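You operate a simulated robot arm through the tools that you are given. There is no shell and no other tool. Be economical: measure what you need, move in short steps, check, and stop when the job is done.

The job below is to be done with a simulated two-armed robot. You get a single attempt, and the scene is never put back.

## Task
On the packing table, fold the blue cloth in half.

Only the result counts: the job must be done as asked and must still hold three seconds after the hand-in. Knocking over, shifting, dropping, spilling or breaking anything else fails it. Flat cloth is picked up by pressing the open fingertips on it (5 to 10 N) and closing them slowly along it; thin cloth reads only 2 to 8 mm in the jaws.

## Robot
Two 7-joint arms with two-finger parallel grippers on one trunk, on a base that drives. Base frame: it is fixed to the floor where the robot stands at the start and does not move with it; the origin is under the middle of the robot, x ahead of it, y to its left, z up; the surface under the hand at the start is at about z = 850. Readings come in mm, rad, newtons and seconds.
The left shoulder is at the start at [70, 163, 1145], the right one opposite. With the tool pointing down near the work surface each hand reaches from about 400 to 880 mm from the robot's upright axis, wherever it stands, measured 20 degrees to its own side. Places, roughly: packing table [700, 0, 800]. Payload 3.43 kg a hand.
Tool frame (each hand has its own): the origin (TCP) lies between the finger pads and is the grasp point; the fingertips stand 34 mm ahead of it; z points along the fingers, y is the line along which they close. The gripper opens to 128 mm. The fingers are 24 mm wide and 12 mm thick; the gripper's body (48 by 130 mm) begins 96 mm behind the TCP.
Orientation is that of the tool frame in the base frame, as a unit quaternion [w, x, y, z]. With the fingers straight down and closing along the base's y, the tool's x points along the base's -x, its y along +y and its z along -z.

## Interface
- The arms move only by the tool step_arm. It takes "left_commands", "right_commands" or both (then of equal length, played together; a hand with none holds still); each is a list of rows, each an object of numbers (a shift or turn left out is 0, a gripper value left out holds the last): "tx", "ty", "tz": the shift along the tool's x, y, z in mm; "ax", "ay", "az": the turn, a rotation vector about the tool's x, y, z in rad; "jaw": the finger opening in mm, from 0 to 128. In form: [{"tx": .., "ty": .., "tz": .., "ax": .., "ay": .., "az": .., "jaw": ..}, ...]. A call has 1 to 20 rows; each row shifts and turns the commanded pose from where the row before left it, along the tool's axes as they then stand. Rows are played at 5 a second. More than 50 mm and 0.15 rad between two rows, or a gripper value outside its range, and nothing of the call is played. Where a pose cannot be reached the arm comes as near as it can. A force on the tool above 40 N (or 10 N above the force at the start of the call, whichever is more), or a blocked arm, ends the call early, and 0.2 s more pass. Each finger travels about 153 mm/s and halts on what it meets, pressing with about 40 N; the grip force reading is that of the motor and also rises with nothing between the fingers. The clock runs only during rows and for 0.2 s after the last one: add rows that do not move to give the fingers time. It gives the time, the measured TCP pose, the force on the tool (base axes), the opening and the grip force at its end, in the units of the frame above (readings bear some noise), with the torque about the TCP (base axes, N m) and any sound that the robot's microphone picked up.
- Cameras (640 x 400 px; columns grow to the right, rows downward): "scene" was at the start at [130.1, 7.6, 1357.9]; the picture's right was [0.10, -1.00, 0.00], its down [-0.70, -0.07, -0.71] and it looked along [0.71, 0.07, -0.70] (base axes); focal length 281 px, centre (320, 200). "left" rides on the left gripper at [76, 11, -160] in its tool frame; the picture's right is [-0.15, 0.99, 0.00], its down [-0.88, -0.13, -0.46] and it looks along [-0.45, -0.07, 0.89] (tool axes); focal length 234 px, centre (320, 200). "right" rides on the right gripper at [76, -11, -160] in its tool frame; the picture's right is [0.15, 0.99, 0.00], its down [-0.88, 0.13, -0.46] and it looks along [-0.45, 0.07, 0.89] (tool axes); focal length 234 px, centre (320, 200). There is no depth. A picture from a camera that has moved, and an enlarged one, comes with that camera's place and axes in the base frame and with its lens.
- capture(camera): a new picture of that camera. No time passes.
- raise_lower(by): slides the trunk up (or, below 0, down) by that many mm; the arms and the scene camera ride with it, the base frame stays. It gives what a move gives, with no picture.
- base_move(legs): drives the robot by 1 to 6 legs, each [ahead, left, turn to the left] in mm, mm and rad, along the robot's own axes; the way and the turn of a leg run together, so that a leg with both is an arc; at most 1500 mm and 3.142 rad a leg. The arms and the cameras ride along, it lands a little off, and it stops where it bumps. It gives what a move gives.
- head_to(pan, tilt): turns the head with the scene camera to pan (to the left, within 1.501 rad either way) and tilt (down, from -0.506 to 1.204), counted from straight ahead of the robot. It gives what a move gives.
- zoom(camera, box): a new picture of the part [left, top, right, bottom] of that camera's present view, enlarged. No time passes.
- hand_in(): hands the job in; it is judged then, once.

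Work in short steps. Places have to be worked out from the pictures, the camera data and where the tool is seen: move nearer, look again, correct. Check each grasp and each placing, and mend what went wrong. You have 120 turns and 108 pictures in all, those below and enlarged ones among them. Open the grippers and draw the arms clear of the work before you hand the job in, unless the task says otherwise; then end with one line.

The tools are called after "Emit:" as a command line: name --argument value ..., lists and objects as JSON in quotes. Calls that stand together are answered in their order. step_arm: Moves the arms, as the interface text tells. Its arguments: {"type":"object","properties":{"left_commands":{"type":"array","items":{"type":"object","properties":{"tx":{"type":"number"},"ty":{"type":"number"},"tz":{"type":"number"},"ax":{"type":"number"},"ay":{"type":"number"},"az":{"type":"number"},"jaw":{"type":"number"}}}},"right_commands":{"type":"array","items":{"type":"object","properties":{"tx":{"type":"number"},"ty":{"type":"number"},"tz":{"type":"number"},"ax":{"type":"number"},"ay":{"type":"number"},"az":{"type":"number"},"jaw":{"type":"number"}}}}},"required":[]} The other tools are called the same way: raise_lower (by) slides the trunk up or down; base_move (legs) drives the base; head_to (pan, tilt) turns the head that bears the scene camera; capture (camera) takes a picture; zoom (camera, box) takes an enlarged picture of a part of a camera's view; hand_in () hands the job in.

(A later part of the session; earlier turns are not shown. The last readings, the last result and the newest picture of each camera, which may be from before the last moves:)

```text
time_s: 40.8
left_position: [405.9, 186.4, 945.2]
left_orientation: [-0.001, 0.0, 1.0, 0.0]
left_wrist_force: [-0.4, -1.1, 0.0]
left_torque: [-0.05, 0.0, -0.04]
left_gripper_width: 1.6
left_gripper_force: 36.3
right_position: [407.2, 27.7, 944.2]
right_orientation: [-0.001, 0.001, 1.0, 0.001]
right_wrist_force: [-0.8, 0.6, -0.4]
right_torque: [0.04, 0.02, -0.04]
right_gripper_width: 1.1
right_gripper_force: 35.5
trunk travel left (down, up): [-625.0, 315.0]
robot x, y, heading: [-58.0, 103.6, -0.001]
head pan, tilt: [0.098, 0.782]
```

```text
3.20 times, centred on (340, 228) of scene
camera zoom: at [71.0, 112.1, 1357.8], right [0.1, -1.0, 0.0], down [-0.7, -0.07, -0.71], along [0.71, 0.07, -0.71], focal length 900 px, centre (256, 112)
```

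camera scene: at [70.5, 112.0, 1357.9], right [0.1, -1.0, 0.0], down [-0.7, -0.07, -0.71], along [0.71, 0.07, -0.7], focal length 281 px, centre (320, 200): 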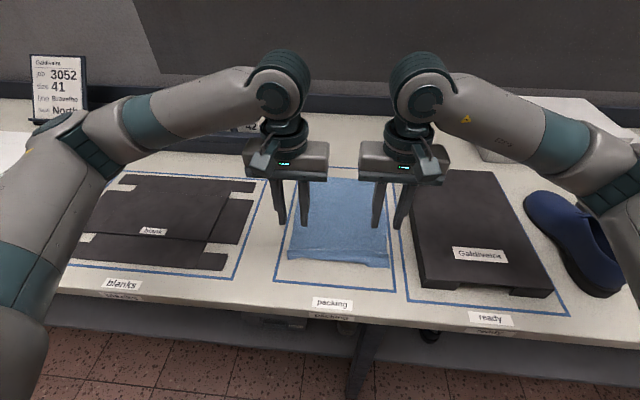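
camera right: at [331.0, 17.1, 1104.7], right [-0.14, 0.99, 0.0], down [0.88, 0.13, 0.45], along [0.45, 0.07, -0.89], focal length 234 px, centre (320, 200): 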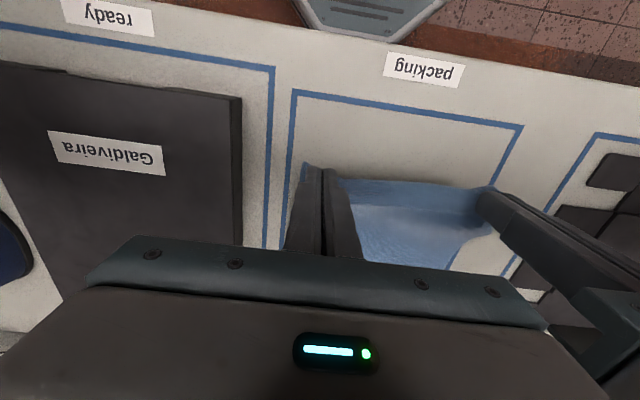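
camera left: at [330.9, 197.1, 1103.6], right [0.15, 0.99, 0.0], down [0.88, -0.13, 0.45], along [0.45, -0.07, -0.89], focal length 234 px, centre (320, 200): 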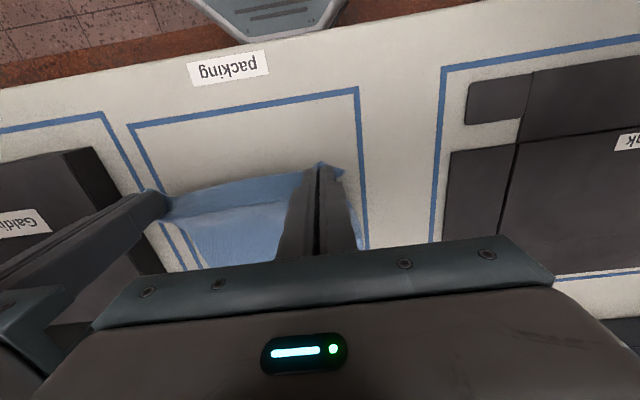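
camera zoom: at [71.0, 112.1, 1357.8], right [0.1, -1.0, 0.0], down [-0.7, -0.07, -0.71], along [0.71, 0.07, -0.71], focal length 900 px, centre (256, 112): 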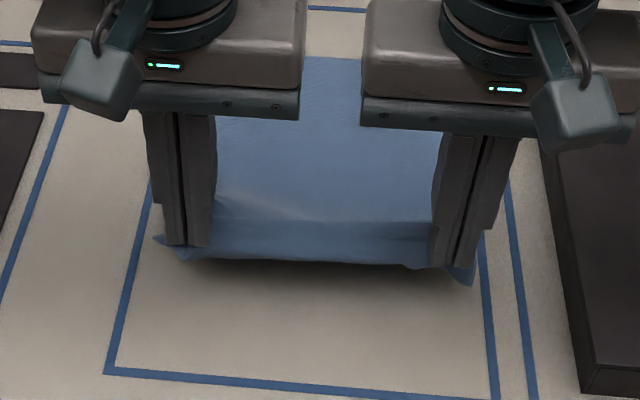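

Both corners are held firmly. I'll carry them in an arc to above the fold line and look at the hang and the pleat.

Emit:
step_arm --left_commands '[{"tx": -15, "tz": -20}, {"tx": -20, "tz": -20}, {"tx": -20, "tz": -20}, {"tx": -20, "tz": -20}, {"tx": -20, "tz": -10, "ty": 3}, {"tx": -20, "ty": 2}, {}, {}]' --right_commands '[{"tx": -15, "tz": -20}, {"tx": -20, "tz": -20}, {"tx": -20, "tz": -20}, {"tx": -20, "tz": -20}, {"tx": -20, "tz": -10, "ty": 3}, {"tx": -20, "ty": 2}, {}, {}]'

Emit:
capture --camera "scene"

Emit:
capture --camera "left"

Emit:
capture --camera "right"

```text
time_s: 42.6
left_position: [522.0, 191.6, 1034.5]
left_orientation: [-0.001, 0.001, 1.0, 0.001]
left_wrist_force: [-0.6, -1.2, -1.3]
left_torque: [-0.01, 0.01, 0.01]
left_gripper_width: 1.8
left_gripper_force: 36.1
right_position: [523.1, 31.0, 1036.0]
right_orientation: [-0.001, 0.001, 1.0, 0.0]
right_wrist_force: [-0.5, 0.8, 0.3]
right_torque: [0.03, 0.04, 0.01]
right_gripper_width: 0.8
right_gripper_force: 35.2
trunk travel left (down, up): [-625.0, 315.0]
robot x, y, heading: [-60.4, 106.4, -0.006]
head pan, tilt: [0.098, 0.782]
```

```text
76 pictures are left
camera scene: at [70.8, 112.1, 1357.9], right [0.1, -1.0, 0.0], down [-0.7, -0.07, -0.71], along [0.71, 0.07, -0.71], focal length 281 px, centre (320, 200)
```

scene: 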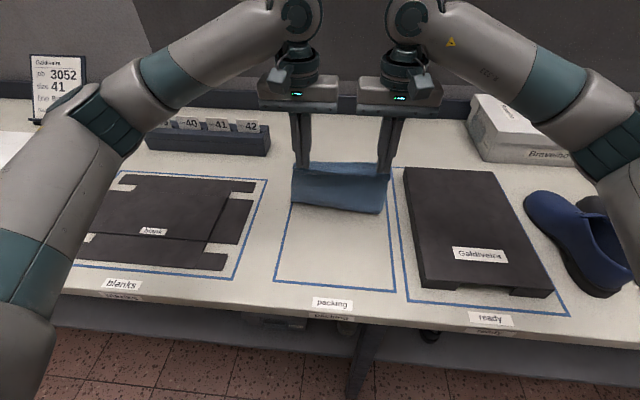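

```text
75 pictures are left
camera left: at [445.8, 201.9, 1193.7], right [0.15, 0.99, 0.0], down [0.88, -0.13, 0.46], along [0.45, -0.07, -0.89], focal length 234 px, centre (320, 200)
```

left: 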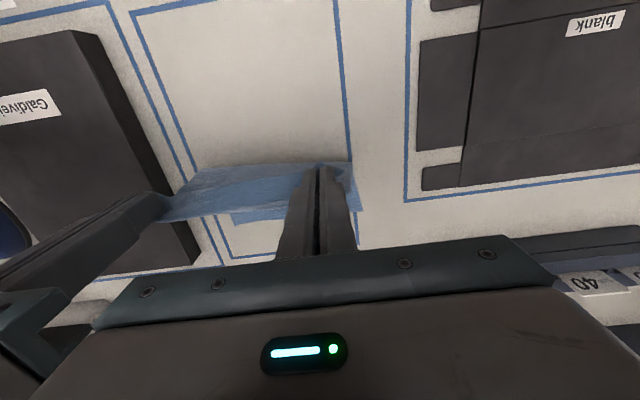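

```text
74 pictures are left
camera right: at [446.2, 20.5, 1195.5], right [-0.15, 0.99, 0.0], down [0.88, 0.13, 0.46], along [0.45, 0.07, -0.89], focal length 234 px, centre (320, 200)
```

right: 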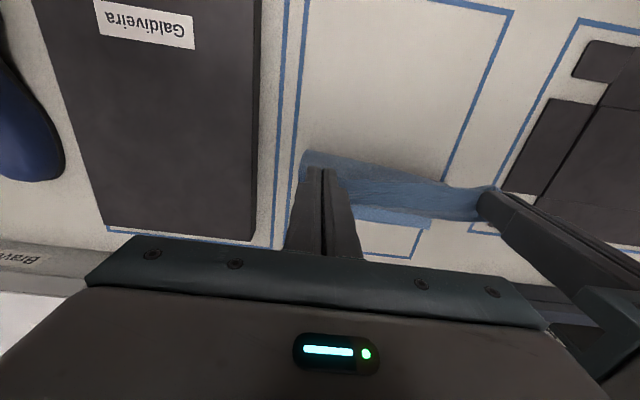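

The cloth hangs from both hands. Zoom in to see the fold and where the far part sits.

Emit:
zoom --camera "scene" --box '[260, 100, 420, 225]'

Emit:
zoom --camera "right" --box '[260, 100, 516, 260]'

Emit:
zoom --camera "left" --box '[130, 100, 386, 260]'

```text
3.20 times, centred on (340, 162) of scene
camera zoom: at [70.8, 112.1, 1357.9], right [0.1, -1.0, 0.0], down [-0.7, -0.07, -0.71], along [0.71, 0.07, -0.71], focal length 900 px, centre (256, 320)
```

zoom: 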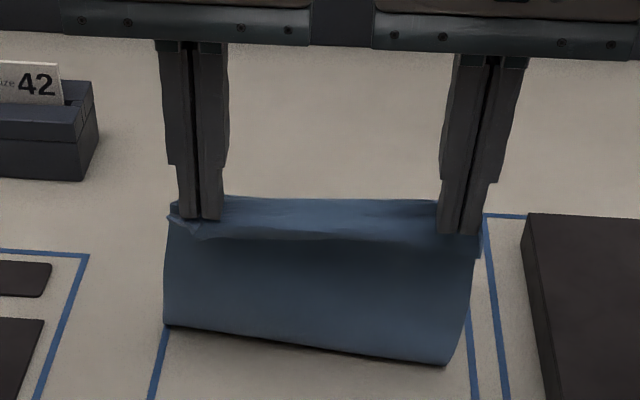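

```text
2.50 times, centred on (388, 180) of right
camera zoom: at [446.2, 20.5, 1195.5], right [-0.15, 0.99, 0.0], down [0.88, 0.13, 0.46], along [0.45, 0.07, -0.89], focal length 585 px, centre (150, 250)
```

zoom: 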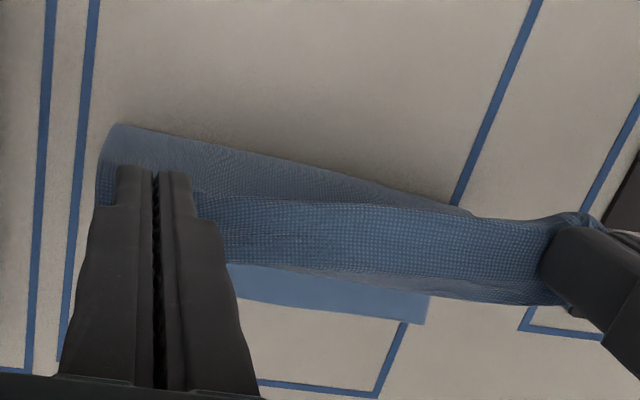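

```text
2.50 times, centred on (258, 180) of left
camera zoom: at [445.8, 201.9, 1193.7], right [0.15, 0.99, 0.0], down [0.88, -0.13, 0.46], along [0.45, -0.07, -0.89], focal length 585 px, centre (475, 250)
```

zoom: 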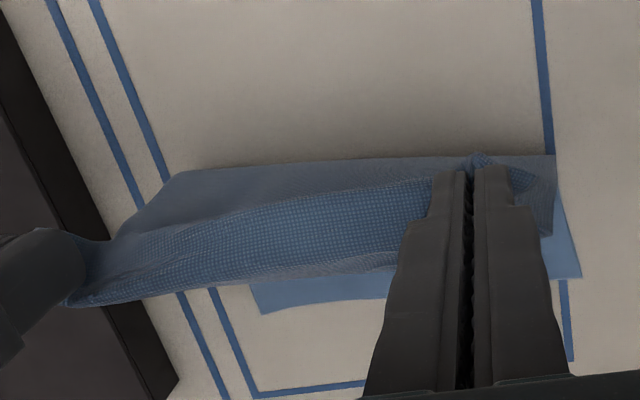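

The flap now flops outward the right way, but the cloth slid: its far edge is at x≈648 (y 21…245). The true fold line should therefore be at x≈498. I'll lay the hands back first to x≈400 so the bottom half lies out flat, then arc over.

Emit:
step_arm --left_commands '[{"tx": 20, "ty": 1}, {"tx": 20, "tz": 6, "ty": 1}, {"tx": 20, "tz": 10, "ty": 1}, {"tx": 20, "tz": 14, "ty": 1}, {"tx": 22, "tz": 20, "ty": 1}, {"tx": 20, "tz": 20, "ty": 1}, {}, {}]' --right_commands '[{"tx": 20, "ty": 1}, {"tx": 20, "tz": 6, "ty": 1}, {"tx": 20, "tz": 10, "ty": 1}, {"tx": 20, "tz": 14, "ty": 1}, {"tx": 22, "tz": 20, "ty": 1}, {"tx": 20, "tz": 20, "ty": 2}, {}, {}]'

Emit:
capture --camera "scene"

Emit:
capture --camera "right"

```text
time_s: 44.4
left_position: [401.1, 196.2, 965.2]
left_orientation: [0.0, 0.0, 1.0, 0.0]
left_wrist_force: [-0.3, 0.1, -0.2]
left_torque: [0.02, 0.01, -0.04]
left_gripper_width: 1.8
left_gripper_force: 36.9
right_position: [399.2, 40.1, 964.8]
right_orientation: [0.0, 0.001, 1.0, 0.0]
right_wrist_force: [-0.7, 0.3, 0.3]
right_torque: [-0.01, -0.01, 0.01]
right_gripper_width: 0.7
right_gripper_force: 35.6
trunk travel left (down, up): [-625.0, 315.0]
robot x, y, heading: [-56.9, 108.0, -0.001]
head pan, tilt: [0.098, 0.782]
```

```text
70 pictures are left
camera scene: at [70.4, 112.1, 1357.9], right [0.1, -1.0, 0.0], down [-0.7, -0.07, -0.71], along [0.71, 0.07, -0.7], focal length 281 px, centre (320, 200)
```

scene: 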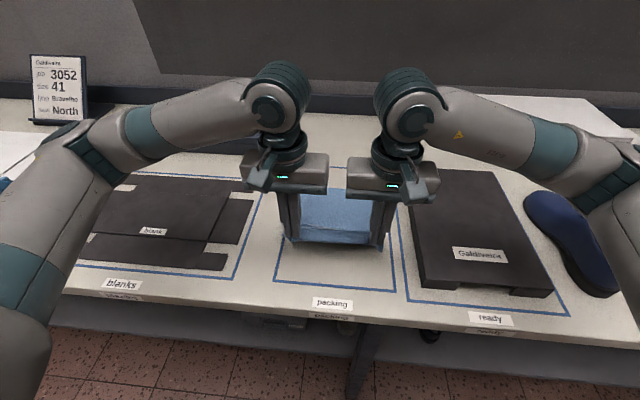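

```text
69 pictures are left
camera right: at [322.8, 29.3, 1124.5], right [-0.14, 0.99, 0.0], down [0.88, 0.13, 0.46], along [0.45, 0.07, -0.89], focal length 234 px, centre (320, 200)
```

right: 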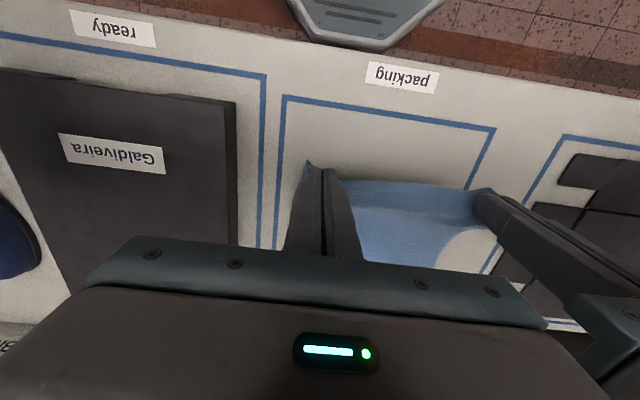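

Now the arc up to above the fold line at x≈495, staying inside the taut radius; then I'll re-measure the far edge.

Emit:
step_arm --left_commands '[{"tx": -20, "tz": -15, "ty": 1}, {"tx": -20, "tz": -15, "ty": 2}, {"tx": -20, "tz": -10, "ty": 2}, {"tx": -20, "tz": -5, "ty": 2}, {"tx": -20, "ty": 2}, {}, {}]' --right_commands '[{"tx": -20, "tz": -15, "ty": 1}, {"tx": -20, "tz": -15, "ty": 1}, {"tx": -20, "tz": -10, "ty": 1}, {"tx": -20, "tz": -5, "ty": 1}, {"tx": -20, "ty": 1}, {}, {}]'

Emit:
zoom --camera "scene" --box '[250, 120, 442, 240]'

Emit:
zoom --camera "right" --box '[260, 100, 580, 300]'

Emit:
zoom --camera "left" --box '[66, 100, 386, 300]'

```text
time_s: 46.0
left_position: [500.5, 205.4, 1010.8]
left_orientation: [-0.001, 0.001, 1.0, 0.001]
left_wrist_force: [-0.3, -1.8, -0.9]
left_torque: [-0.02, 0.03, 0.03]
left_gripper_width: 1.9
left_gripper_force: 36.3
right_position: [499.0, 44.9, 1011.2]
right_orientation: [0.0, 0.0, 1.0, 0.0]
right_wrist_force: [0.0, 0.7, 0.8]
right_torque: [0.05, 0.03, 0.06]
right_gripper_width: 1.1
right_gripper_force: 36.1
trunk travel left (down, up): [-625.0, 315.0]
robot x, y, heading: [-60.5, 106.8, -0.004]
head pan, tilt: [0.098, 0.782]
```

```text
3.33 times, centred on (346, 180) of scene
camera zoom: at [70.8, 112.1, 1357.9], right [0.1, -1.0, 0.0], down [-0.7, -0.07, -0.71], along [0.71, 0.07, -0.71], focal length 937 px, centre (233, 267)
```

zoom: 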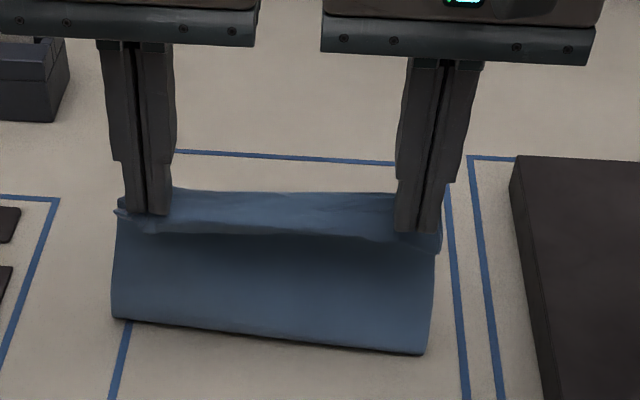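

```text
2.00 times, centred on (420, 200) of right
camera zoom: at [423.2, 34.4, 1170.9], right [-0.15, 0.99, 0.0], down [0.88, 0.13, 0.46], along [0.45, 0.07, -0.89], focal length 468 px, centre (120, 200)
```

zoom: 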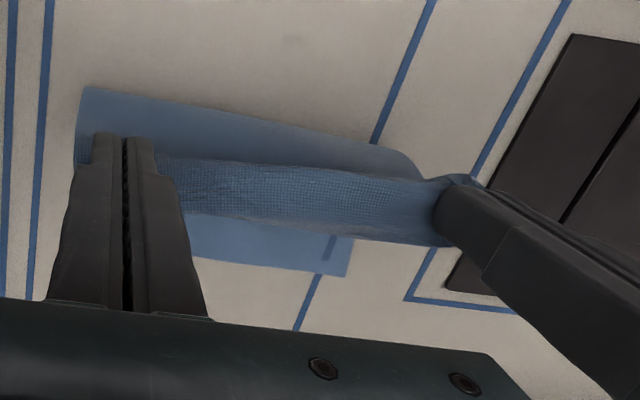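

```text
2.00 times, centred on (226, 200) of left
camera zoom: at [424.9, 217.0, 1168.5], right [0.15, 0.99, 0.0], down [0.88, -0.13, 0.46], along [0.45, -0.07, -0.89], focal length 468 px, centre (508, 200)
```

zoom: 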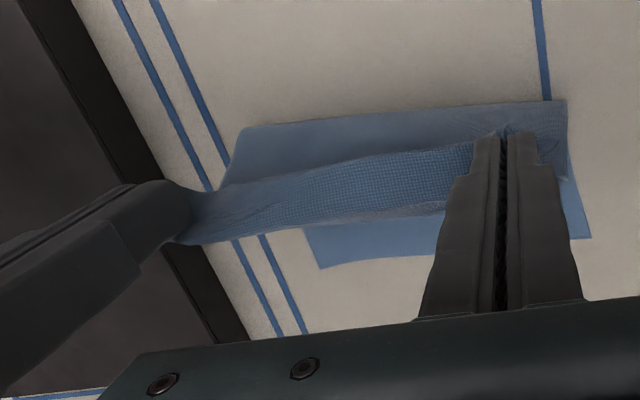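

The cloth slides easily: its far edge is now x≈627, y 30…255. I'll lower slightly so the bulge rolls back, then carry the edge over toward grip target x≈614 with y 228 (left) and 60 (right), stopping ~40 mm above the table to check.

Emit:
step_arm --left_commands '[{"tx": 8, "tz": 12, "ty": 3}, {"tz": 10, "ty": 3}, {"tx": -24, "ty": 3}, {"tx": -24, "tz": 3, "ty": 3}, {"tx": -20, "tz": 10, "ty": 3}, {"tx": -18, "tz": 15, "ty": 3}, {"tx": -14, "tz": 18, "ty": 3}, {"tx": -12, "tz": 18, "ty": 2}, {}]' --right_commands '[{"tx": 8, "tz": 12, "ty": 1}, {"tz": 10, "ty": 2}, {"tx": -24, "ty": 2}, {"tx": -24, "tz": 3, "ty": 2}, {"tx": -20, "tz": 10, "ty": 2}, {"tx": -18, "tz": 15, "ty": 2}, {"tx": -14, "tz": 18, "ty": 2}, {"tx": -12, "tz": 18, "ty": 2}, {}]'

Emit:
zoom --camera "scene" --box '[250, 120, 442, 240]'

Emit:
zoom --camera "right" --box '[260, 60, 580, 260]'

Emit:
zoom --camera "left" --box '[66, 60, 386, 260]'

```text
time_s: 48.0
left_position: [604.2, 230.1, 925.3]
left_orientation: [0.001, 0.001, 1.0, -0.001]
left_wrist_force: [0.7, -4.9, 0.3]
left_torque: [-0.17, -0.03, -0.02]
left_gripper_width: 1.5
left_gripper_force: 36.1
right_position: [603.2, 59.5, 922.9]
right_orientation: [0.0, 0.001, 1.0, 0.0]
right_wrist_force: [-0.4, 4.4, -0.3]
right_torque: [0.13, 0.01, 0.04]
right_gripper_width: 1.4
right_gripper_force: 36.1
trunk travel left (down, up): [-625.0, 315.0]
robot x, y, heading: [-58.0, 102.2, -0.002]
head pan, tilt: [0.098, 0.782]
```

```text
3.33 times, centred on (346, 180) of scene
camera zoom: at [69.8, 111.9, 1358.0], right [0.1, -1.0, 0.0], down [-0.7, -0.07, -0.71], along [0.71, 0.07, -0.7], focal length 937 px, centre (233, 267)
```

zoom: 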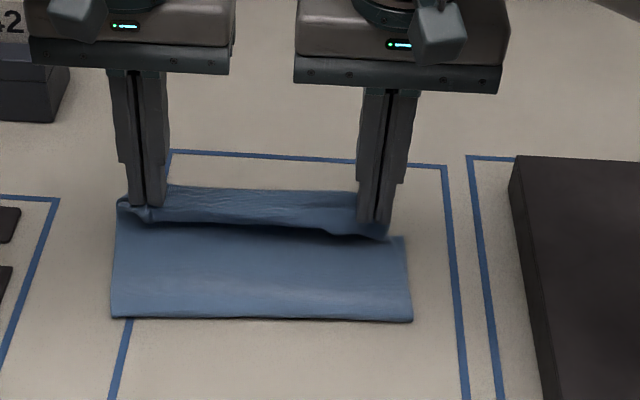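

```text
2.00 times, centred on (420, 160) of right
camera zoom: at [526.4, 49.0, 1083.2], right [-0.15, 0.99, 0.0], down [0.88, 0.13, 0.46], along [0.45, 0.07, -0.89], focal length 468 px, centre (120, 280)
```

zoom: 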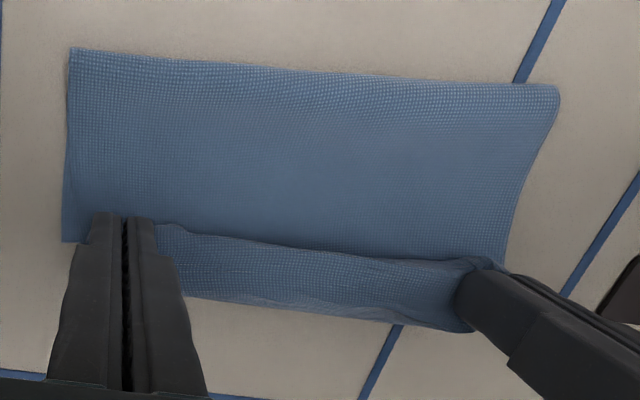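

```text
2.00 times, centred on (226, 160) of left
camera zoom: at [527.6, 240.3, 1083.6], right [0.15, 0.99, 0.0], down [0.88, -0.13, 0.46], along [0.45, -0.07, -0.89], focal length 468 px, centre (508, 280)
```

zoom: 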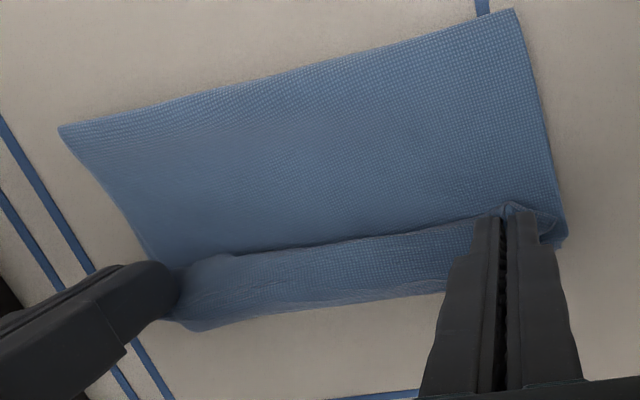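

The pleat pinched in the fingers makes the top layer too short and puts the fold line off-centre at 516–535. I'll unfold back to the near side and pull the cloth out flat to get rid of the pleat before redoing it cleanly.

Emit:
step_arm --left_commands '[{"tz": -25, "tx": 15, "ty": -2}, {"tz": -25, "tx": 25, "ty": -2}, {"tz": -15, "tx": 30, "ty": -2}, {"tx": 35, "ty": -2}, {"tz": 10, "tx": 35, "ty": -1}, {"tz": 25, "tx": 35}, {"tz": 30, "tx": 30}, {"tz": 22, "tx": 20}, {"tz": 10, "tx": 10}, {}]' --right_commands '[{"tz": -25, "tx": 15, "ty": -2}, {"tz": -25, "tx": 25, "ty": -2}, {"tz": -15, "tx": 30, "ty": -1}, {"tx": 35}, {"tz": 10, "tx": 35}, {"tz": 25, "tx": 35}, {"tz": 30, "tx": 30}, {"tz": 22, "tx": 20}, {"tz": 10, "tx": 10}, {}]'

Emit:
capture --camera "scene"

Emit:
capture --camera "left"

Emit:
capture --camera "right"

```text
time_s: 50.2
left_position: [370.9, 219.5, 893.6]
left_orientation: [0.0, 0.0, 1.0, 0.0]
left_wrist_force: [-0.5, -0.6, 0.7]
left_torque: [0.01, 0.01, 0.0]
left_gripper_width: 1.7
left_gripper_force: 36.4
right_position: [368.9, 53.5, 892.7]
right_orientation: [0.0, 0.001, 1.0, 0.0]
right_wrist_force: [-0.7, -0.4, -0.5]
right_torque: [0.0, -0.04, 0.0]
right_gripper_width: 0.0
right_gripper_force: 33.4
trunk travel left (down, up): [-625.0, 315.0]
robot x, y, heading: [-60.6, 107.2, -0.004]
head pan, tilt: [0.098, 0.782]
```

```text
62 pictures are left
camera scene: at [70.6, 112.0, 1357.9], right [0.1, -1.0, 0.0], down [-0.7, -0.07, -0.71], along [0.71, 0.07, -0.7], focal length 281 px, centre (320, 200)
```

scene: 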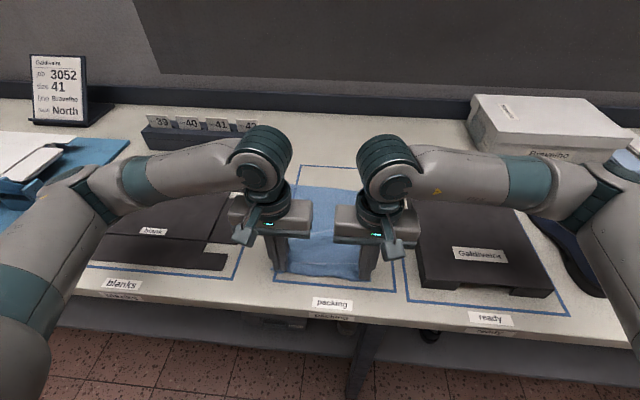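

```text
61 pictures are left
camera left: at [294.3, 231.0, 1052.6], right [0.15, 0.99, 0.0], down [0.88, -0.13, 0.46], along [0.45, -0.07, -0.89], focal length 234 px, centre (320, 200)
```

left: 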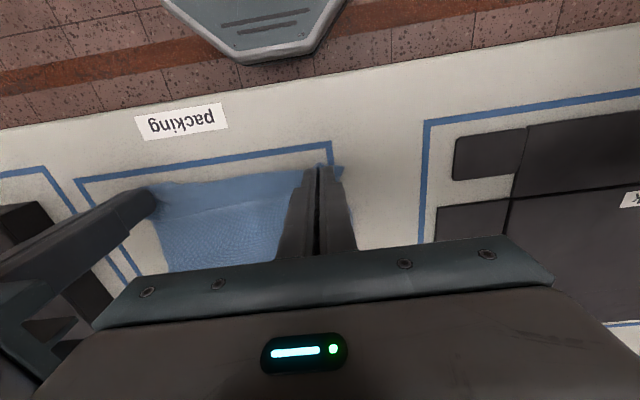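

```text
60 pictures are left
camera right: at [291.6, 43.4, 1052.5], right [-0.14, 0.99, 0.0], down [0.88, 0.13, 0.46], along [0.45, 0.07, -0.89], focal length 234 px, centre (320, 200)
```

right: 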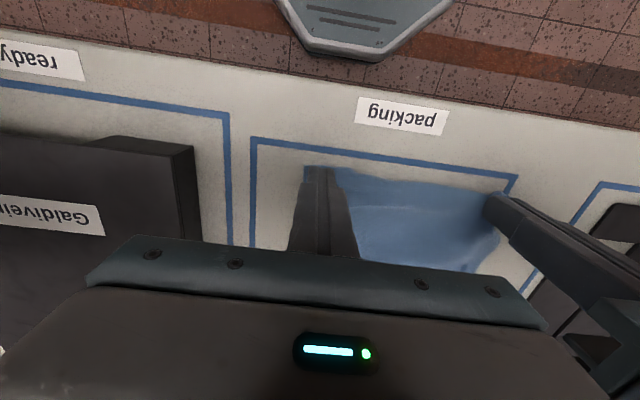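

The right grip slipped (0.0 mm). I'll set the left side down, open both and rise to view the whole cloth.

Emit:
step_arm --left_commands '[{"tz": 5}, {"jaw": 8}, {"jaw": 16}, {"jaw": 26}, {"tz": -10}, {"tz": -40}, {"tz": -40}, {"ty": 40}, {"ty": 40}, {"ty": 30}, {}]' --right_commands '[{"tz": 0}, {"jaw": 8}, {"jaw": 16}, {"jaw": 26}, {"tz": -10}, {"tz": -40}, {"tz": -40}, {"ty": -40}, {"ty": -40}, {"ty": -40}, {}]'

Emit:
zoom --camera "scene" --box '[240, 150, 432, 300]'

```text
time_s: 52.6
left_position: [369.2, 330.0, 976.0]
left_orientation: [-0.001, 0.002, 1.0, -0.001]
left_wrist_force: [-0.5, -0.8, 0.0]
left_torque: [0.01, -0.01, -0.01]
left_gripper_width: 25.8
left_gripper_force: 0.0
right_position: [369.9, -67.1, 984.6]
right_orientation: [0.0, 0.0, 1.0, 0.001]
right_wrist_force: [0.5, 0.5, 0.5]
right_torque: [0.02, 0.0, -0.03]
right_gripper_width: 25.6
right_gripper_force: 0.1
trunk travel left (down, up): [-625.0, 315.0]
robot x, y, heading: [-59.6, 106.2, -0.005]
head pan, tilt: [0.098, 0.782]
```

```text
2.67 times, centred on (336, 225) of scene
camera zoom: at [71.3, 112.6, 1357.8], right [0.1, -1.0, 0.0], down [-0.7, -0.07, -0.71], along [0.71, 0.07, -0.71], focal length 750 px, centre (277, 133)
```

zoom: 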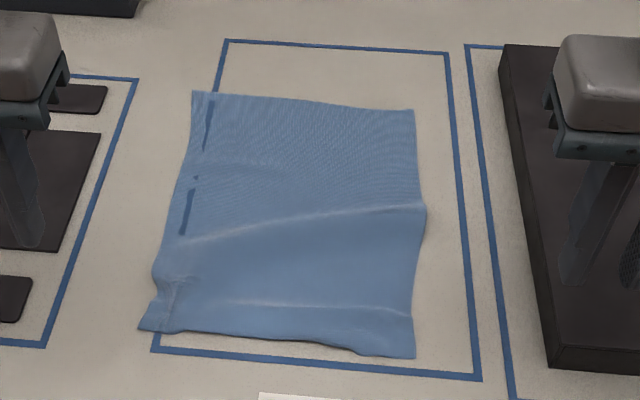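

Length is down to ~270 mm by soft ridges near the front edge, while the far edge is clean, at (634,254) and (629,32). New plan: grasp the two clean far corners, drag +x to pull the cloth flat, and fold far edge to near edge in the same grasp.

Emit:
step_arm --left_commands '[{"tx": -42, "ty": -14, "jaw": 28}, {"tx": -42, "ty": -16}, {"tx": -42, "ty": -18}, {"tx": -42, "ty": -18}, {"tx": -42, "ty": -18}, {"tx": -40, "ty": -17}, {"tz": 30}, {"tz": 30}, {"tz": 16}, {}]' --right_commands '[{"tx": -42, "ty": 20, "jaw": 28}, {"tx": -42, "ty": 20}, {"tx": -41, "ty": 20}, {"tx": -41, "ty": 21}, {"tx": -41, "ty": 21}, {"tx": -40, "ty": 21}, {"tz": 35}, {"tz": 35}, {"tz": 16}, {}]'

Emit:
zoom --camera "left" --box '[160, 80, 480, 280]'

Emit:
zoom --camera "right" --box '[160, 80, 480, 280]'

```text
time_s: 54.8
left_position: [619.8, 228.6, 901.8]
left_orientation: [0.0, 0.001, 1.0, -0.001]
left_wrist_force: [0.1, 0.0, 0.8]
left_torque: [-0.07, 0.01, 0.03]
left_gripper_width: 27.9
left_gripper_force: 0.1
right_position: [615.7, 57.2, 893.5]
right_orientation: [-0.001, 0.001, 1.0, 0.0]
right_wrist_force: [-0.3, -0.4, -0.1]
right_torque: [-0.01, -0.01, 0.01]
right_gripper_width: 28.2
right_gripper_force: 0.2
trunk travel left (down, up): [-625.0, 315.0]
robot x, y, heading: [-61.3, 103.9, 0.001]
head pan, tilt: [0.098, 0.782]
```

```text
2.00 times, centred on (320, 180) of left
camera zoom: at [544.4, 239.7, 1059.3], right [0.15, 0.99, 0.0], down [0.88, -0.13, 0.46], along [0.45, -0.07, -0.89], focal length 468 px, centre (320, 240)
```

zoom: 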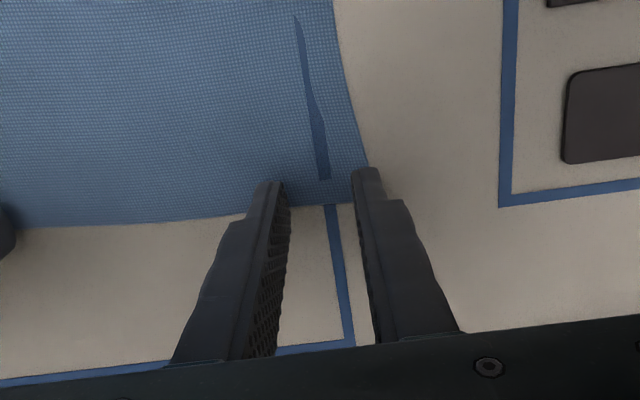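

```text
2.00 times, centred on (320, 180) of right
camera zoom: at [539.3, 46.8, 1054.2], right [-0.14, 0.99, 0.0], down [0.88, 0.13, 0.46], along [0.45, 0.07, -0.89], focal length 468 px, centre (320, 240)
```

zoom: 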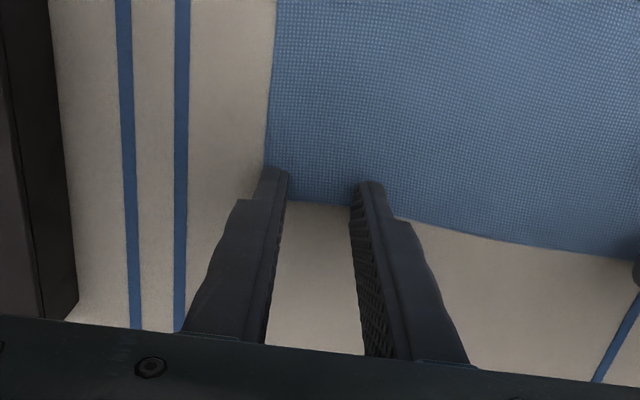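

Fingers straddle both far corners. Small corrections (left 5 inward; right 5 inward and 5 back), then lower close to contact.

Emit:
step_arm --left_commands '[{"ty": -5, "tz": 4}, {"tz": 6}, {"tz": 4}, {"tz": 1}, {}]' --right_commands '[{"ty": 5, "tx": 5}, {"tz": 4}, {"tz": 2}, {"tz": 1}, {}]'

```text
time_s: 56.0
left_position: [620.2, 223.7, 886.5]
left_orientation: [-0.001, 0.001, 1.0, 0.0]
left_wrist_force: [-1.0, -0.2, -0.4]
left_torque: [-0.02, 0.01, -0.01]
left_gripper_width: 27.8
left_gripper_force: 0.1
right_position: [610.5, 63.6, 887.8]
right_orientation: [0.0, 0.001, 1.0, 0.0]
right_wrist_force: [0.7, 0.1, -1.0]
right_torque: [-0.03, 0.04, -0.04]
right_gripper_width: 28.1
right_gripper_force: 0.2
trunk travel left (down, up): [-625.0, 315.0]
robot x, y, heading: [-61.0, 105.2, -0.0]
head pan, tilt: [0.098, 0.782]
```

Emit:
step_arm --left_commands '[{"tz": 0.7}, {"tz": 0.5}, {}]' --right_commands '[{"tz": 0.8}, {"tz": 0.8}, {}]'

```text
time_s: 56.8
left_position: [619.7, 224.0, 884.7]
left_orientation: [0.0, 0.001, 1.0, 0.0]
left_wrist_force: [-0.6, -0.1, 5.2]
left_torque: [0.04, -0.02, 0.01]
left_gripper_width: 27.8
left_gripper_force: 0.1
right_position: [610.7, 62.5, 888.1]
right_orientation: [0.0, 0.001, 1.0, 0.0]
right_wrist_force: [1.0, -0.4, 0.2]
right_torque: [-0.02, 0.04, 0.0]
right_gripper_width: 28.0
right_gripper_force: 0.1
trunk travel left (down, up): [-625.0, 315.0]
robot x, y, heading: [-60.6, 105.2, -0.002]
head pan, tilt: [0.098, 0.782]
```

Left touches at 5 N; the right is still a bit high.

Emit:
step_arm --left_commands '[{"tz": 0.2}, {}, {}]' --right_commands '[{"tz": 0.7}, {"tz": 0.5}, {}]'

```text
time_s: 57.6
left_position: [619.4, 223.7, 885.1]
left_orientation: [0.0, 0.001, 1.0, 0.0]
left_wrist_force: [-0.7, -1.5, 5.3]
left_torque: [0.01, -0.04, -0.04]
left_gripper_width: 28.1
left_gripper_force: 0.1
right_position: [609.5, 61.9, 885.6]
right_orientation: [0.0, 0.001, 1.0, 0.0]
right_wrist_force: [0.0, 1.0, 0.1]
right_torque: [0.01, 0.03, -0.02]
right_gripper_width: 27.9
right_gripper_force: 0.0
trunk travel left (down, up): [-625.0, 315.0]
robot x, y, heading: [-57.4, 107.1, -0.003]
head pan, tilt: [0.098, 0.782]
```

Emit:
step_arm --left_commands '[{"tz": 0.1}, {}, {}]' --right_commands '[{"tz": 0.5}, {"tz": 0.3}, {}]'

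```text
time_s: 58.4
left_position: [620.8, 223.9, 884.8]
left_orientation: [0.0, 0.001, 1.0, 0.0]
left_wrist_force: [0.6, -1.2, 5.1]
left_torque: [-0.01, -0.03, -0.03]
left_gripper_width: 28.2
left_gripper_force: 0.0
right_position: [610.1, 60.9, 885.1]
right_orientation: [0.0, 0.001, 1.0, -0.001]
right_wrist_force: [-0.3, 1.2, 1.9]
right_torque: [0.01, 0.01, -0.01]
right_gripper_width: 27.8
right_gripper_force: 0.0
trunk travel left (down, up): [-625.0, 315.0]
robot x, y, heading: [-62.3, 106.2, 0.004]
head pan, tilt: [0.098, 0.782]
```

Right just touches. I'll add 0.4 mm there and 0.2 mm left, then close both slowly.

Emit:
step_arm --left_commands '[{"tz": 0.2}, {}, {"jaw": 26}, {"jaw": 24}, {"jaw": 22}, {"jaw": 20}, {"jaw": 18}, {"jaw": 16}, {"jaw": 14}, {"jaw": 12}, {"jaw": 10}, {"jaw": 8}, {"jaw": 6}, {"jaw": 4}, {"jaw": 2}, {"jaw": 0}, {}, {}]' --right_commands '[{"tz": 0.4}, {}, {"jaw": 26}, {"jaw": 24}, {"jaw": 22}, {"jaw": 20}, {"jaw": 18}, {"jaw": 16}, {"jaw": 14}, {"jaw": 12}, {"jaw": 10}, {"jaw": 8}, {"jaw": 6}, {"jaw": 4}, {"jaw": 2}, {"jaw": 0}, {}, {}]'

Emit:
zoom --camera "left" --box '[160, 80, 480, 280]'

Emit:
zoom --camera "right" --box '[160, 80, 480, 280]'

```text
time_s: 62.2
left_position: [618.2, 224.0, 885.5]
left_orientation: [0.001, 0.0, 1.0, -0.001]
left_wrist_force: [0.1, 0.0, 13.1]
left_torque: [0.09, -0.02, 0.01]
left_gripper_width: 1.8
left_gripper_force: 36.7
right_position: [608.0, 61.4, 885.7]
right_orientation: [0.0, 0.0, 1.0, 0.0]
right_wrist_force: [0.4, 0.5, -0.2]
right_torque: [0.03, -0.02, -0.04]
right_gripper_width: 0.0
right_gripper_force: 33.0
trunk travel left (down, up): [-625.0, 315.0]
robot x, y, heading: [-60.2, 105.1, -0.002]
head pan, tilt: [0.098, 0.782]
```

```text
2.00 times, centred on (320, 180) of left
camera zoom: at [542.5, 234.3, 1043.5], right [0.15, 0.99, 0.0], down [0.88, -0.13, 0.46], along [0.45, -0.07, -0.89], focal length 468 px, centre (320, 240)
```

zoom: 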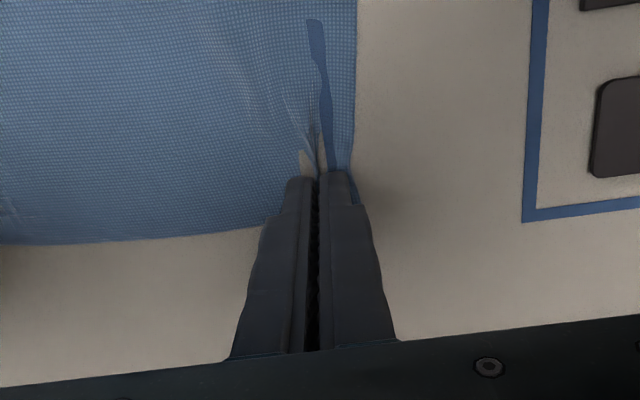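

```text
2.00 times, centred on (320, 180) of right
camera zoom: at [532.6, 50.8, 1045.7], right [-0.14, 0.99, 0.0], down [0.88, 0.13, 0.46], along [0.45, 0.07, -0.89], focal length 468 px, centre (320, 240)
```

zoom: 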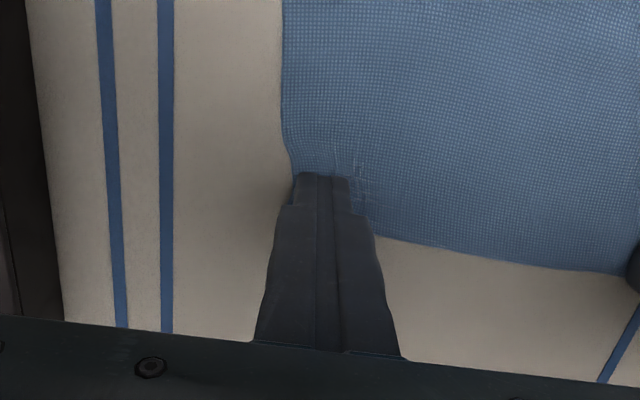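

Left holds at 1.8 mm, but the right closed empty. I'll reopen the right and press harder before closing.

Emit:
step_arm --right_commands '[{"tz": -4}, {"jaw": 28}, {"tx": 1, "ty": 2}, {"tz": 4}, {"tz": 0.4}, {}]'

```text
time_s: 63.6
left_position: [619.7, 222.9, 886.0]
left_orientation: [0.001, 0.0, 1.0, 0.0]
left_wrist_force: [0.8, 0.5, 12.9]
left_torque: [0.06, -0.05, -0.01]
left_gripper_width: 1.8
left_gripper_force: 36.3
right_position: [607.9, 63.8, 884.6]
right_orientation: [0.001, 0.001, 1.0, 0.0]
right_wrist_force: [0.0, 0.2, 1.5]
right_torque: [-0.01, 0.03, -0.01]
right_gripper_width: 28.0
right_gripper_force: 0.1
trunk travel left (down, up): [-625.0, 315.0]
robot x, y, heading: [-61.0, 104.4, 0.003]
head pan, tilt: [0.098, 0.782]
```

Emit:
step_arm --right_commands '[{"tz": 0.5}, {}]'

```text
time_s: 64.2
left_position: [617.4, 223.6, 884.9]
left_orientation: [0.001, 0.0, 1.0, 0.001]
left_wrist_force: [2.7, 0.6, 10.7]
left_torque: [0.09, -0.06, 0.02]
left_gripper_width: 1.6
left_gripper_force: 36.5
right_position: [608.4, 62.7, 884.9]
right_orientation: [0.0, 0.001, 1.0, 0.0]
right_wrist_force: [-1.1, 0.2, 5.2]
right_torque: [-0.04, -0.02, -0.01]
right_gripper_width: 27.6
right_gripper_force: 0.0
trunk travel left (down, up): [-625.0, 315.0]
robot x, y, heading: [-60.3, 105.1, -0.0]
head pan, tilt: [0.098, 0.782]
```

Right is at 5 N. A bit more gives ~8–9 N, and then I close slowly.

Emit:
step_arm --right_commands '[{"tz": 0.3}, {}, {"jaw": 26}, {"jaw": 24}, {"jaw": 22}, {"jaw": 20}, {"jaw": 18}, {"jaw": 16}, {"jaw": 14}, {"jaw": 12}, {"jaw": 10}, {"jaw": 8}, {"jaw": 6}, {"jaw": 4}, {"jaw": 2}, {"jaw": 0}, {}, {}]'

Emit:
zoom --camera "right" --box '[160, 80, 480, 280]'

```text
time_s: 68.0
left_position: [618.2, 222.3, 886.3]
left_orientation: [0.001, 0.001, 1.0, -0.001]
left_wrist_force: [-0.4, -2.6, -0.2]
left_torque: [-0.1, 0.01, 0.0]
left_gripper_width: 1.9
left_gripper_force: 36.6
right_position: [608.1, 63.7, 885.1]
right_orientation: [0.001, 0.001, 1.0, -0.001]
right_wrist_force: [1.0, 2.7, 23.7]
right_torque: [0.08, -0.03, 0.04]
right_gripper_width: 1.9
right_gripper_force: 36.8
trunk travel left (down, up): [-625.0, 315.0]
robot x, y, heading: [-59.7, 101.9, -0.002]
head pan, tilt: [0.098, 0.782]
```

```text
2.00 times, centred on (320, 180) of right
camera zoom: at [530.7, 53.3, 1045.2], right [-0.14, 0.99, 0.0], down [0.88, 0.13, 0.46], along [0.45, 0.07, -0.89], focal length 468 px, centre (320, 240)
```

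zoom: 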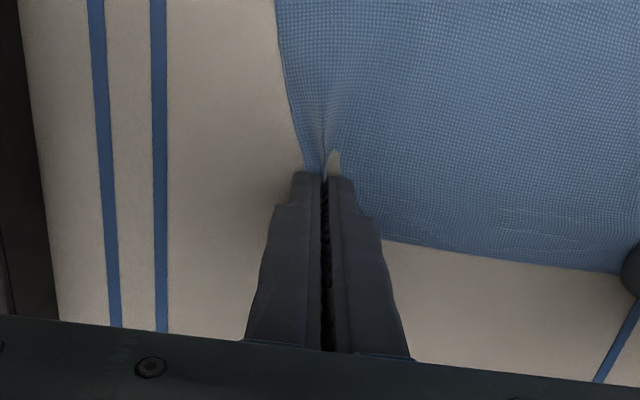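

Both corners are held (1.9 mm each). Lift 3 mm, relax the sideways tension, and drag 70 mm toward +x to pull the cloth flat.

Emit:
step_arm --left_commands '[{"tz": -3, "ty": -2}, {"tx": -12}, {"tx": -12}, {"tx": -12}, {"tx": -12}, {"tx": -12}, {"tx": -10}, {}]' --right_commands '[{"tz": -4, "ty": 2}, {"tx": -12}, {"tx": -12}, {"tx": -12}, {"tx": -12}, {"tx": -12}, {"tx": -10}, {}]'

Emit:
zoom --camera "scene" --box '[240, 120, 432, 290]'

```text
time_s: 69.8
left_position: [688.7, 222.4, 886.0]
left_orientation: [0.0, 0.0, 1.0, 0.001]
left_wrist_force: [-0.7, -0.5, -0.8]
left_torque: [-0.01, 0.01, 0.0]
left_gripper_width: 1.7
left_gripper_force: 36.4
right_position: [679.3, 66.2, 888.4]
right_orientation: [0.0, 0.001, 1.0, 0.0]
right_wrist_force: [0.3, 0.4, 0.5]
right_torque: [0.0, -0.01, 0.01]
right_gripper_width: 1.7
right_gripper_force: 37.1
trunk travel left (down, up): [-625.0, 315.0]
robot x, y, heading: [-60.3, 106.6, -0.005]
head pan, tilt: [0.098, 0.782]
```

```text
2.35 times, centred on (336, 205) of scene
camera zoom: at [70.3, 112.0, 1358.0], right [0.1, -1.0, 0.0], down [-0.7, -0.07, -0.71], along [0.71, 0.07, -0.7], focal length 662 px, centre (282, 188)
```

zoom: 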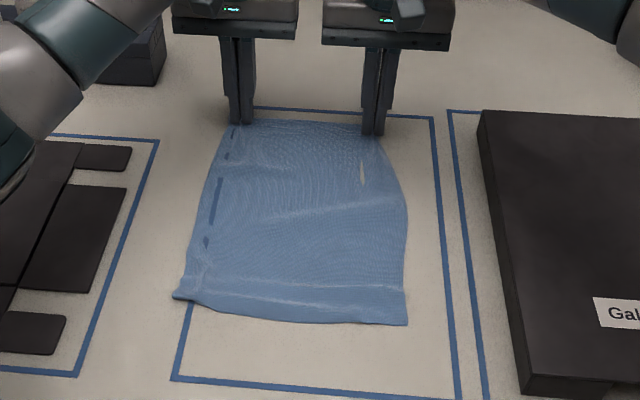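

The near-edge crease persists (length ~275). I'll lift the cloth so that it hangs freely and gravity opens the pleat, then lay it down again cleanly.

Emit:
step_arm --left_commands '[{"tx": 20, "tz": -38}, {"tx": 20, "tz": -38}, {"tx": 20, "tz": -38}, {"tx": 20, "tz": -38}, {"tx": 20, "tz": -38}, {"tx": 20, "tz": -38}, {"tx": 20, "tz": -38}, {"tx": 20, "tz": -38}, {"tz": -20}, {}, {}, {}, {}]' --right_commands '[{"tx": 20, "tz": -38}, {"tx": 20, "tz": -38}, {"tx": 20, "tz": -38}, {"tx": 20, "tz": -38}, {"tx": 20, "tz": -38}, {"tx": 20, "tz": -38}, {"tx": 20, "tz": -38}, {"tx": 20, "tz": -38}, {"tz": -20}, {}, {}, {}, {}]'

Emit:
capture --camera "scene"

```text
time_s: 72.6
left_position: [529.7, 221.2, 1210.6]
left_orientation: [0.0, 0.001, 1.0, 0.0]
left_wrist_force: [0.3, -0.7, -0.6]
left_torque: [0.0, 0.02, 0.02]
left_gripper_width: 1.7
left_gripper_force: 36.3
right_position: [518.8, 66.1, 1210.2]
right_orientation: [0.001, 0.001, 1.0, 0.0]
right_wrist_force: [0.5, 0.0, 0.7]
right_torque: [0.01, 0.02, -0.03]
right_gripper_width: 1.4
right_gripper_force: 36.2
trunk travel left (down, up): [-625.0, 315.0]
robot x, y, heading: [-57.5, 102.8, 0.0]
head pan, tilt: [0.098, 0.782]
```

```text
52 pictures are left
camera scene: at [70.6, 112.0, 1357.9], right [0.1, -1.0, 0.0], down [-0.7, -0.07, -0.71], along [0.71, 0.07, -0.71], focal length 281 px, centre (320, 200)
```

scene: 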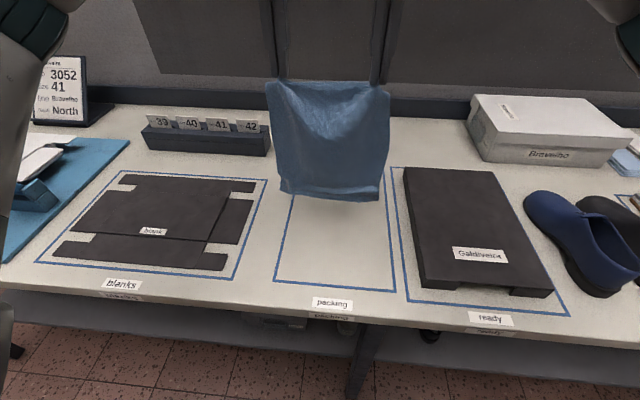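

The cloth hangs clear of the table; check the bottom edge for the pleat.

Emit:
zoom --camera "scene" --box '[250, 70, 410, 220]'

```text
2.67 times, centred on (330, 145) of scene
camera zoom: at [70.6, 112.0, 1357.9], right [0.1, -1.0, 0.0], down [-0.7, -0.07, -0.71], along [0.71, 0.07, -0.71], focal length 750 px, centre (293, 347)
```

zoom: 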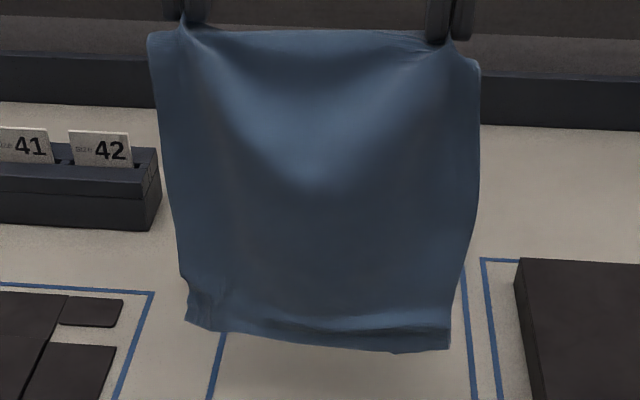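

The crease is only mild now. I'll square the hands, move back to x≈445, lower until the near edge touches, then lay it down while moving forward.

Emit:
step_arm --left_commands '[{"tx": 28}, {"tx": 28}, {"tx": 29}, {}, {}, {"tz": 25}, {"tz": 20}, {"tz": 10}, {}, {}]' --right_commands '[{"tx": 25}, {"tx": 25}, {"tx": 25}, {}, {}, {"tz": 25}, {"tz": 20}, {"tz": 10}, {}, {}]'

Emit:
zoom --camera "scene" --box '[240, 70, 432, 270]'

```text
time_s: 74.8
left_position: [444.4, 223.9, 1156.2]
left_orientation: [0.0, 0.001, 1.0, 0.001]
left_wrist_force: [-0.4, 0.0, 0.2]
left_torque: [-0.02, -0.01, 0.02]
left_gripper_width: 1.6
left_gripper_force: 36.5
right_position: [443.4, 66.3, 1156.1]
right_orientation: [0.0, 0.002, 1.0, -0.001]
right_wrist_force: [0.3, 0.1, 0.5]
right_torque: [-0.04, 0.01, -0.01]
right_gripper_width: 1.6
right_gripper_force: 35.9
trunk travel left (down, up): [-625.0, 315.0]
robot x, y, heading: [-61.8, 107.2, -0.008]
head pan, tilt: [0.098, 0.782]
```

```text
2.00 times, centred on (336, 170) of scene
camera zoom: at [70.4, 112.0, 1357.9], right [0.1, -1.0, 0.0], down [-0.7, -0.07, -0.71], along [0.71, 0.07, -0.7], focal length 562 px, centre (288, 260)
```

zoom: 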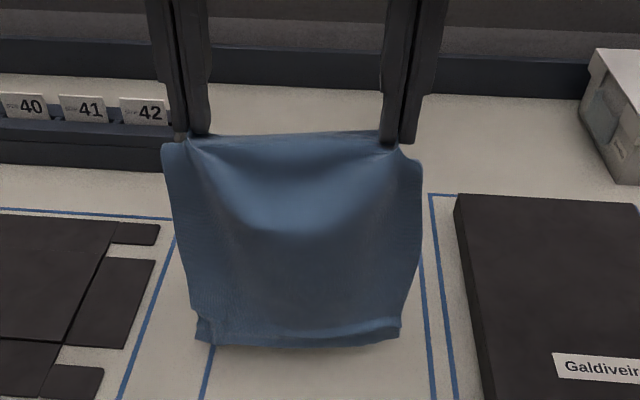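

The near edge is ~15 mm above the table. Lower and lay half of it forward.

Emit:
step_arm --left_commands '[{"tz": 16, "tx": -4}, {"tx": -20, "tz": 14}, {"tx": -20, "tz": 18}, {"tx": -20, "tz": 18}, {"tx": -20, "tz": 18}, {"tx": -20, "tz": 18}, {"tx": -20, "tz": 18}, {"tx": -22, "tz": 18}, {}, {}]' --right_commands '[{"tz": 16, "tx": -4}, {"tx": -20, "tz": 14}, {"tx": -20, "tz": 18}, {"tx": -20, "tz": 18}, {"tx": -20, "tz": 18}, {"tx": -20, "tz": 18}, {"tx": -20, "tz": 18}, {"tx": -22, "tz": 18}, {}, {}]'

Emit:
zoom --camera "scene" --box '[240, 100, 432, 280]'

```text
time_s: 77.0
left_position: [589.8, 223.8, 1019.2]
left_orientation: [-0.001, 0.001, 1.0, 0.0]
left_wrist_force: [0.2, -0.7, -0.2]
left_torque: [-0.02, 0.01, 0.0]
left_gripper_width: 1.8
left_gripper_force: 36.7
right_position: [590.4, 66.5, 1019.0]
right_orientation: [-0.001, 0.001, 1.0, -0.001]
right_wrist_force: [-0.5, 0.2, -0.1]
right_torque: [0.03, 0.02, -0.03]
right_gripper_width: 1.8
right_gripper_force: 36.4
trunk travel left (down, up): [-625.0, 315.0]
robot x, y, heading: [-60.3, 102.2, -0.0]
head pan, tilt: [0.098, 0.782]
```

```text
2.22 times, centred on (336, 190) of scene
camera zoom: at [71.0, 112.0, 1357.9], right [0.1, -1.0, 0.0], down [-0.7, -0.07, -0.71], along [0.71, 0.07, -0.71], focal length 625 px, centre (284, 222)
```

zoom: 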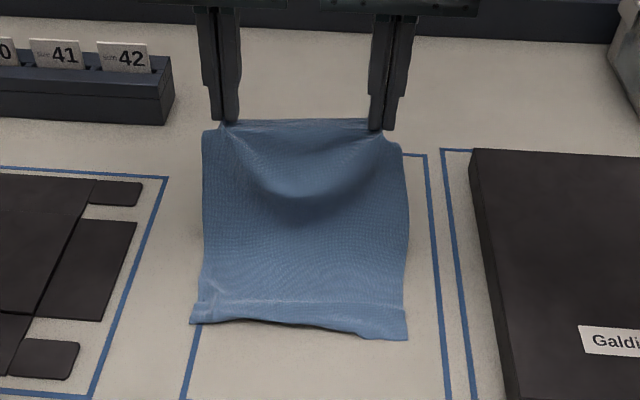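

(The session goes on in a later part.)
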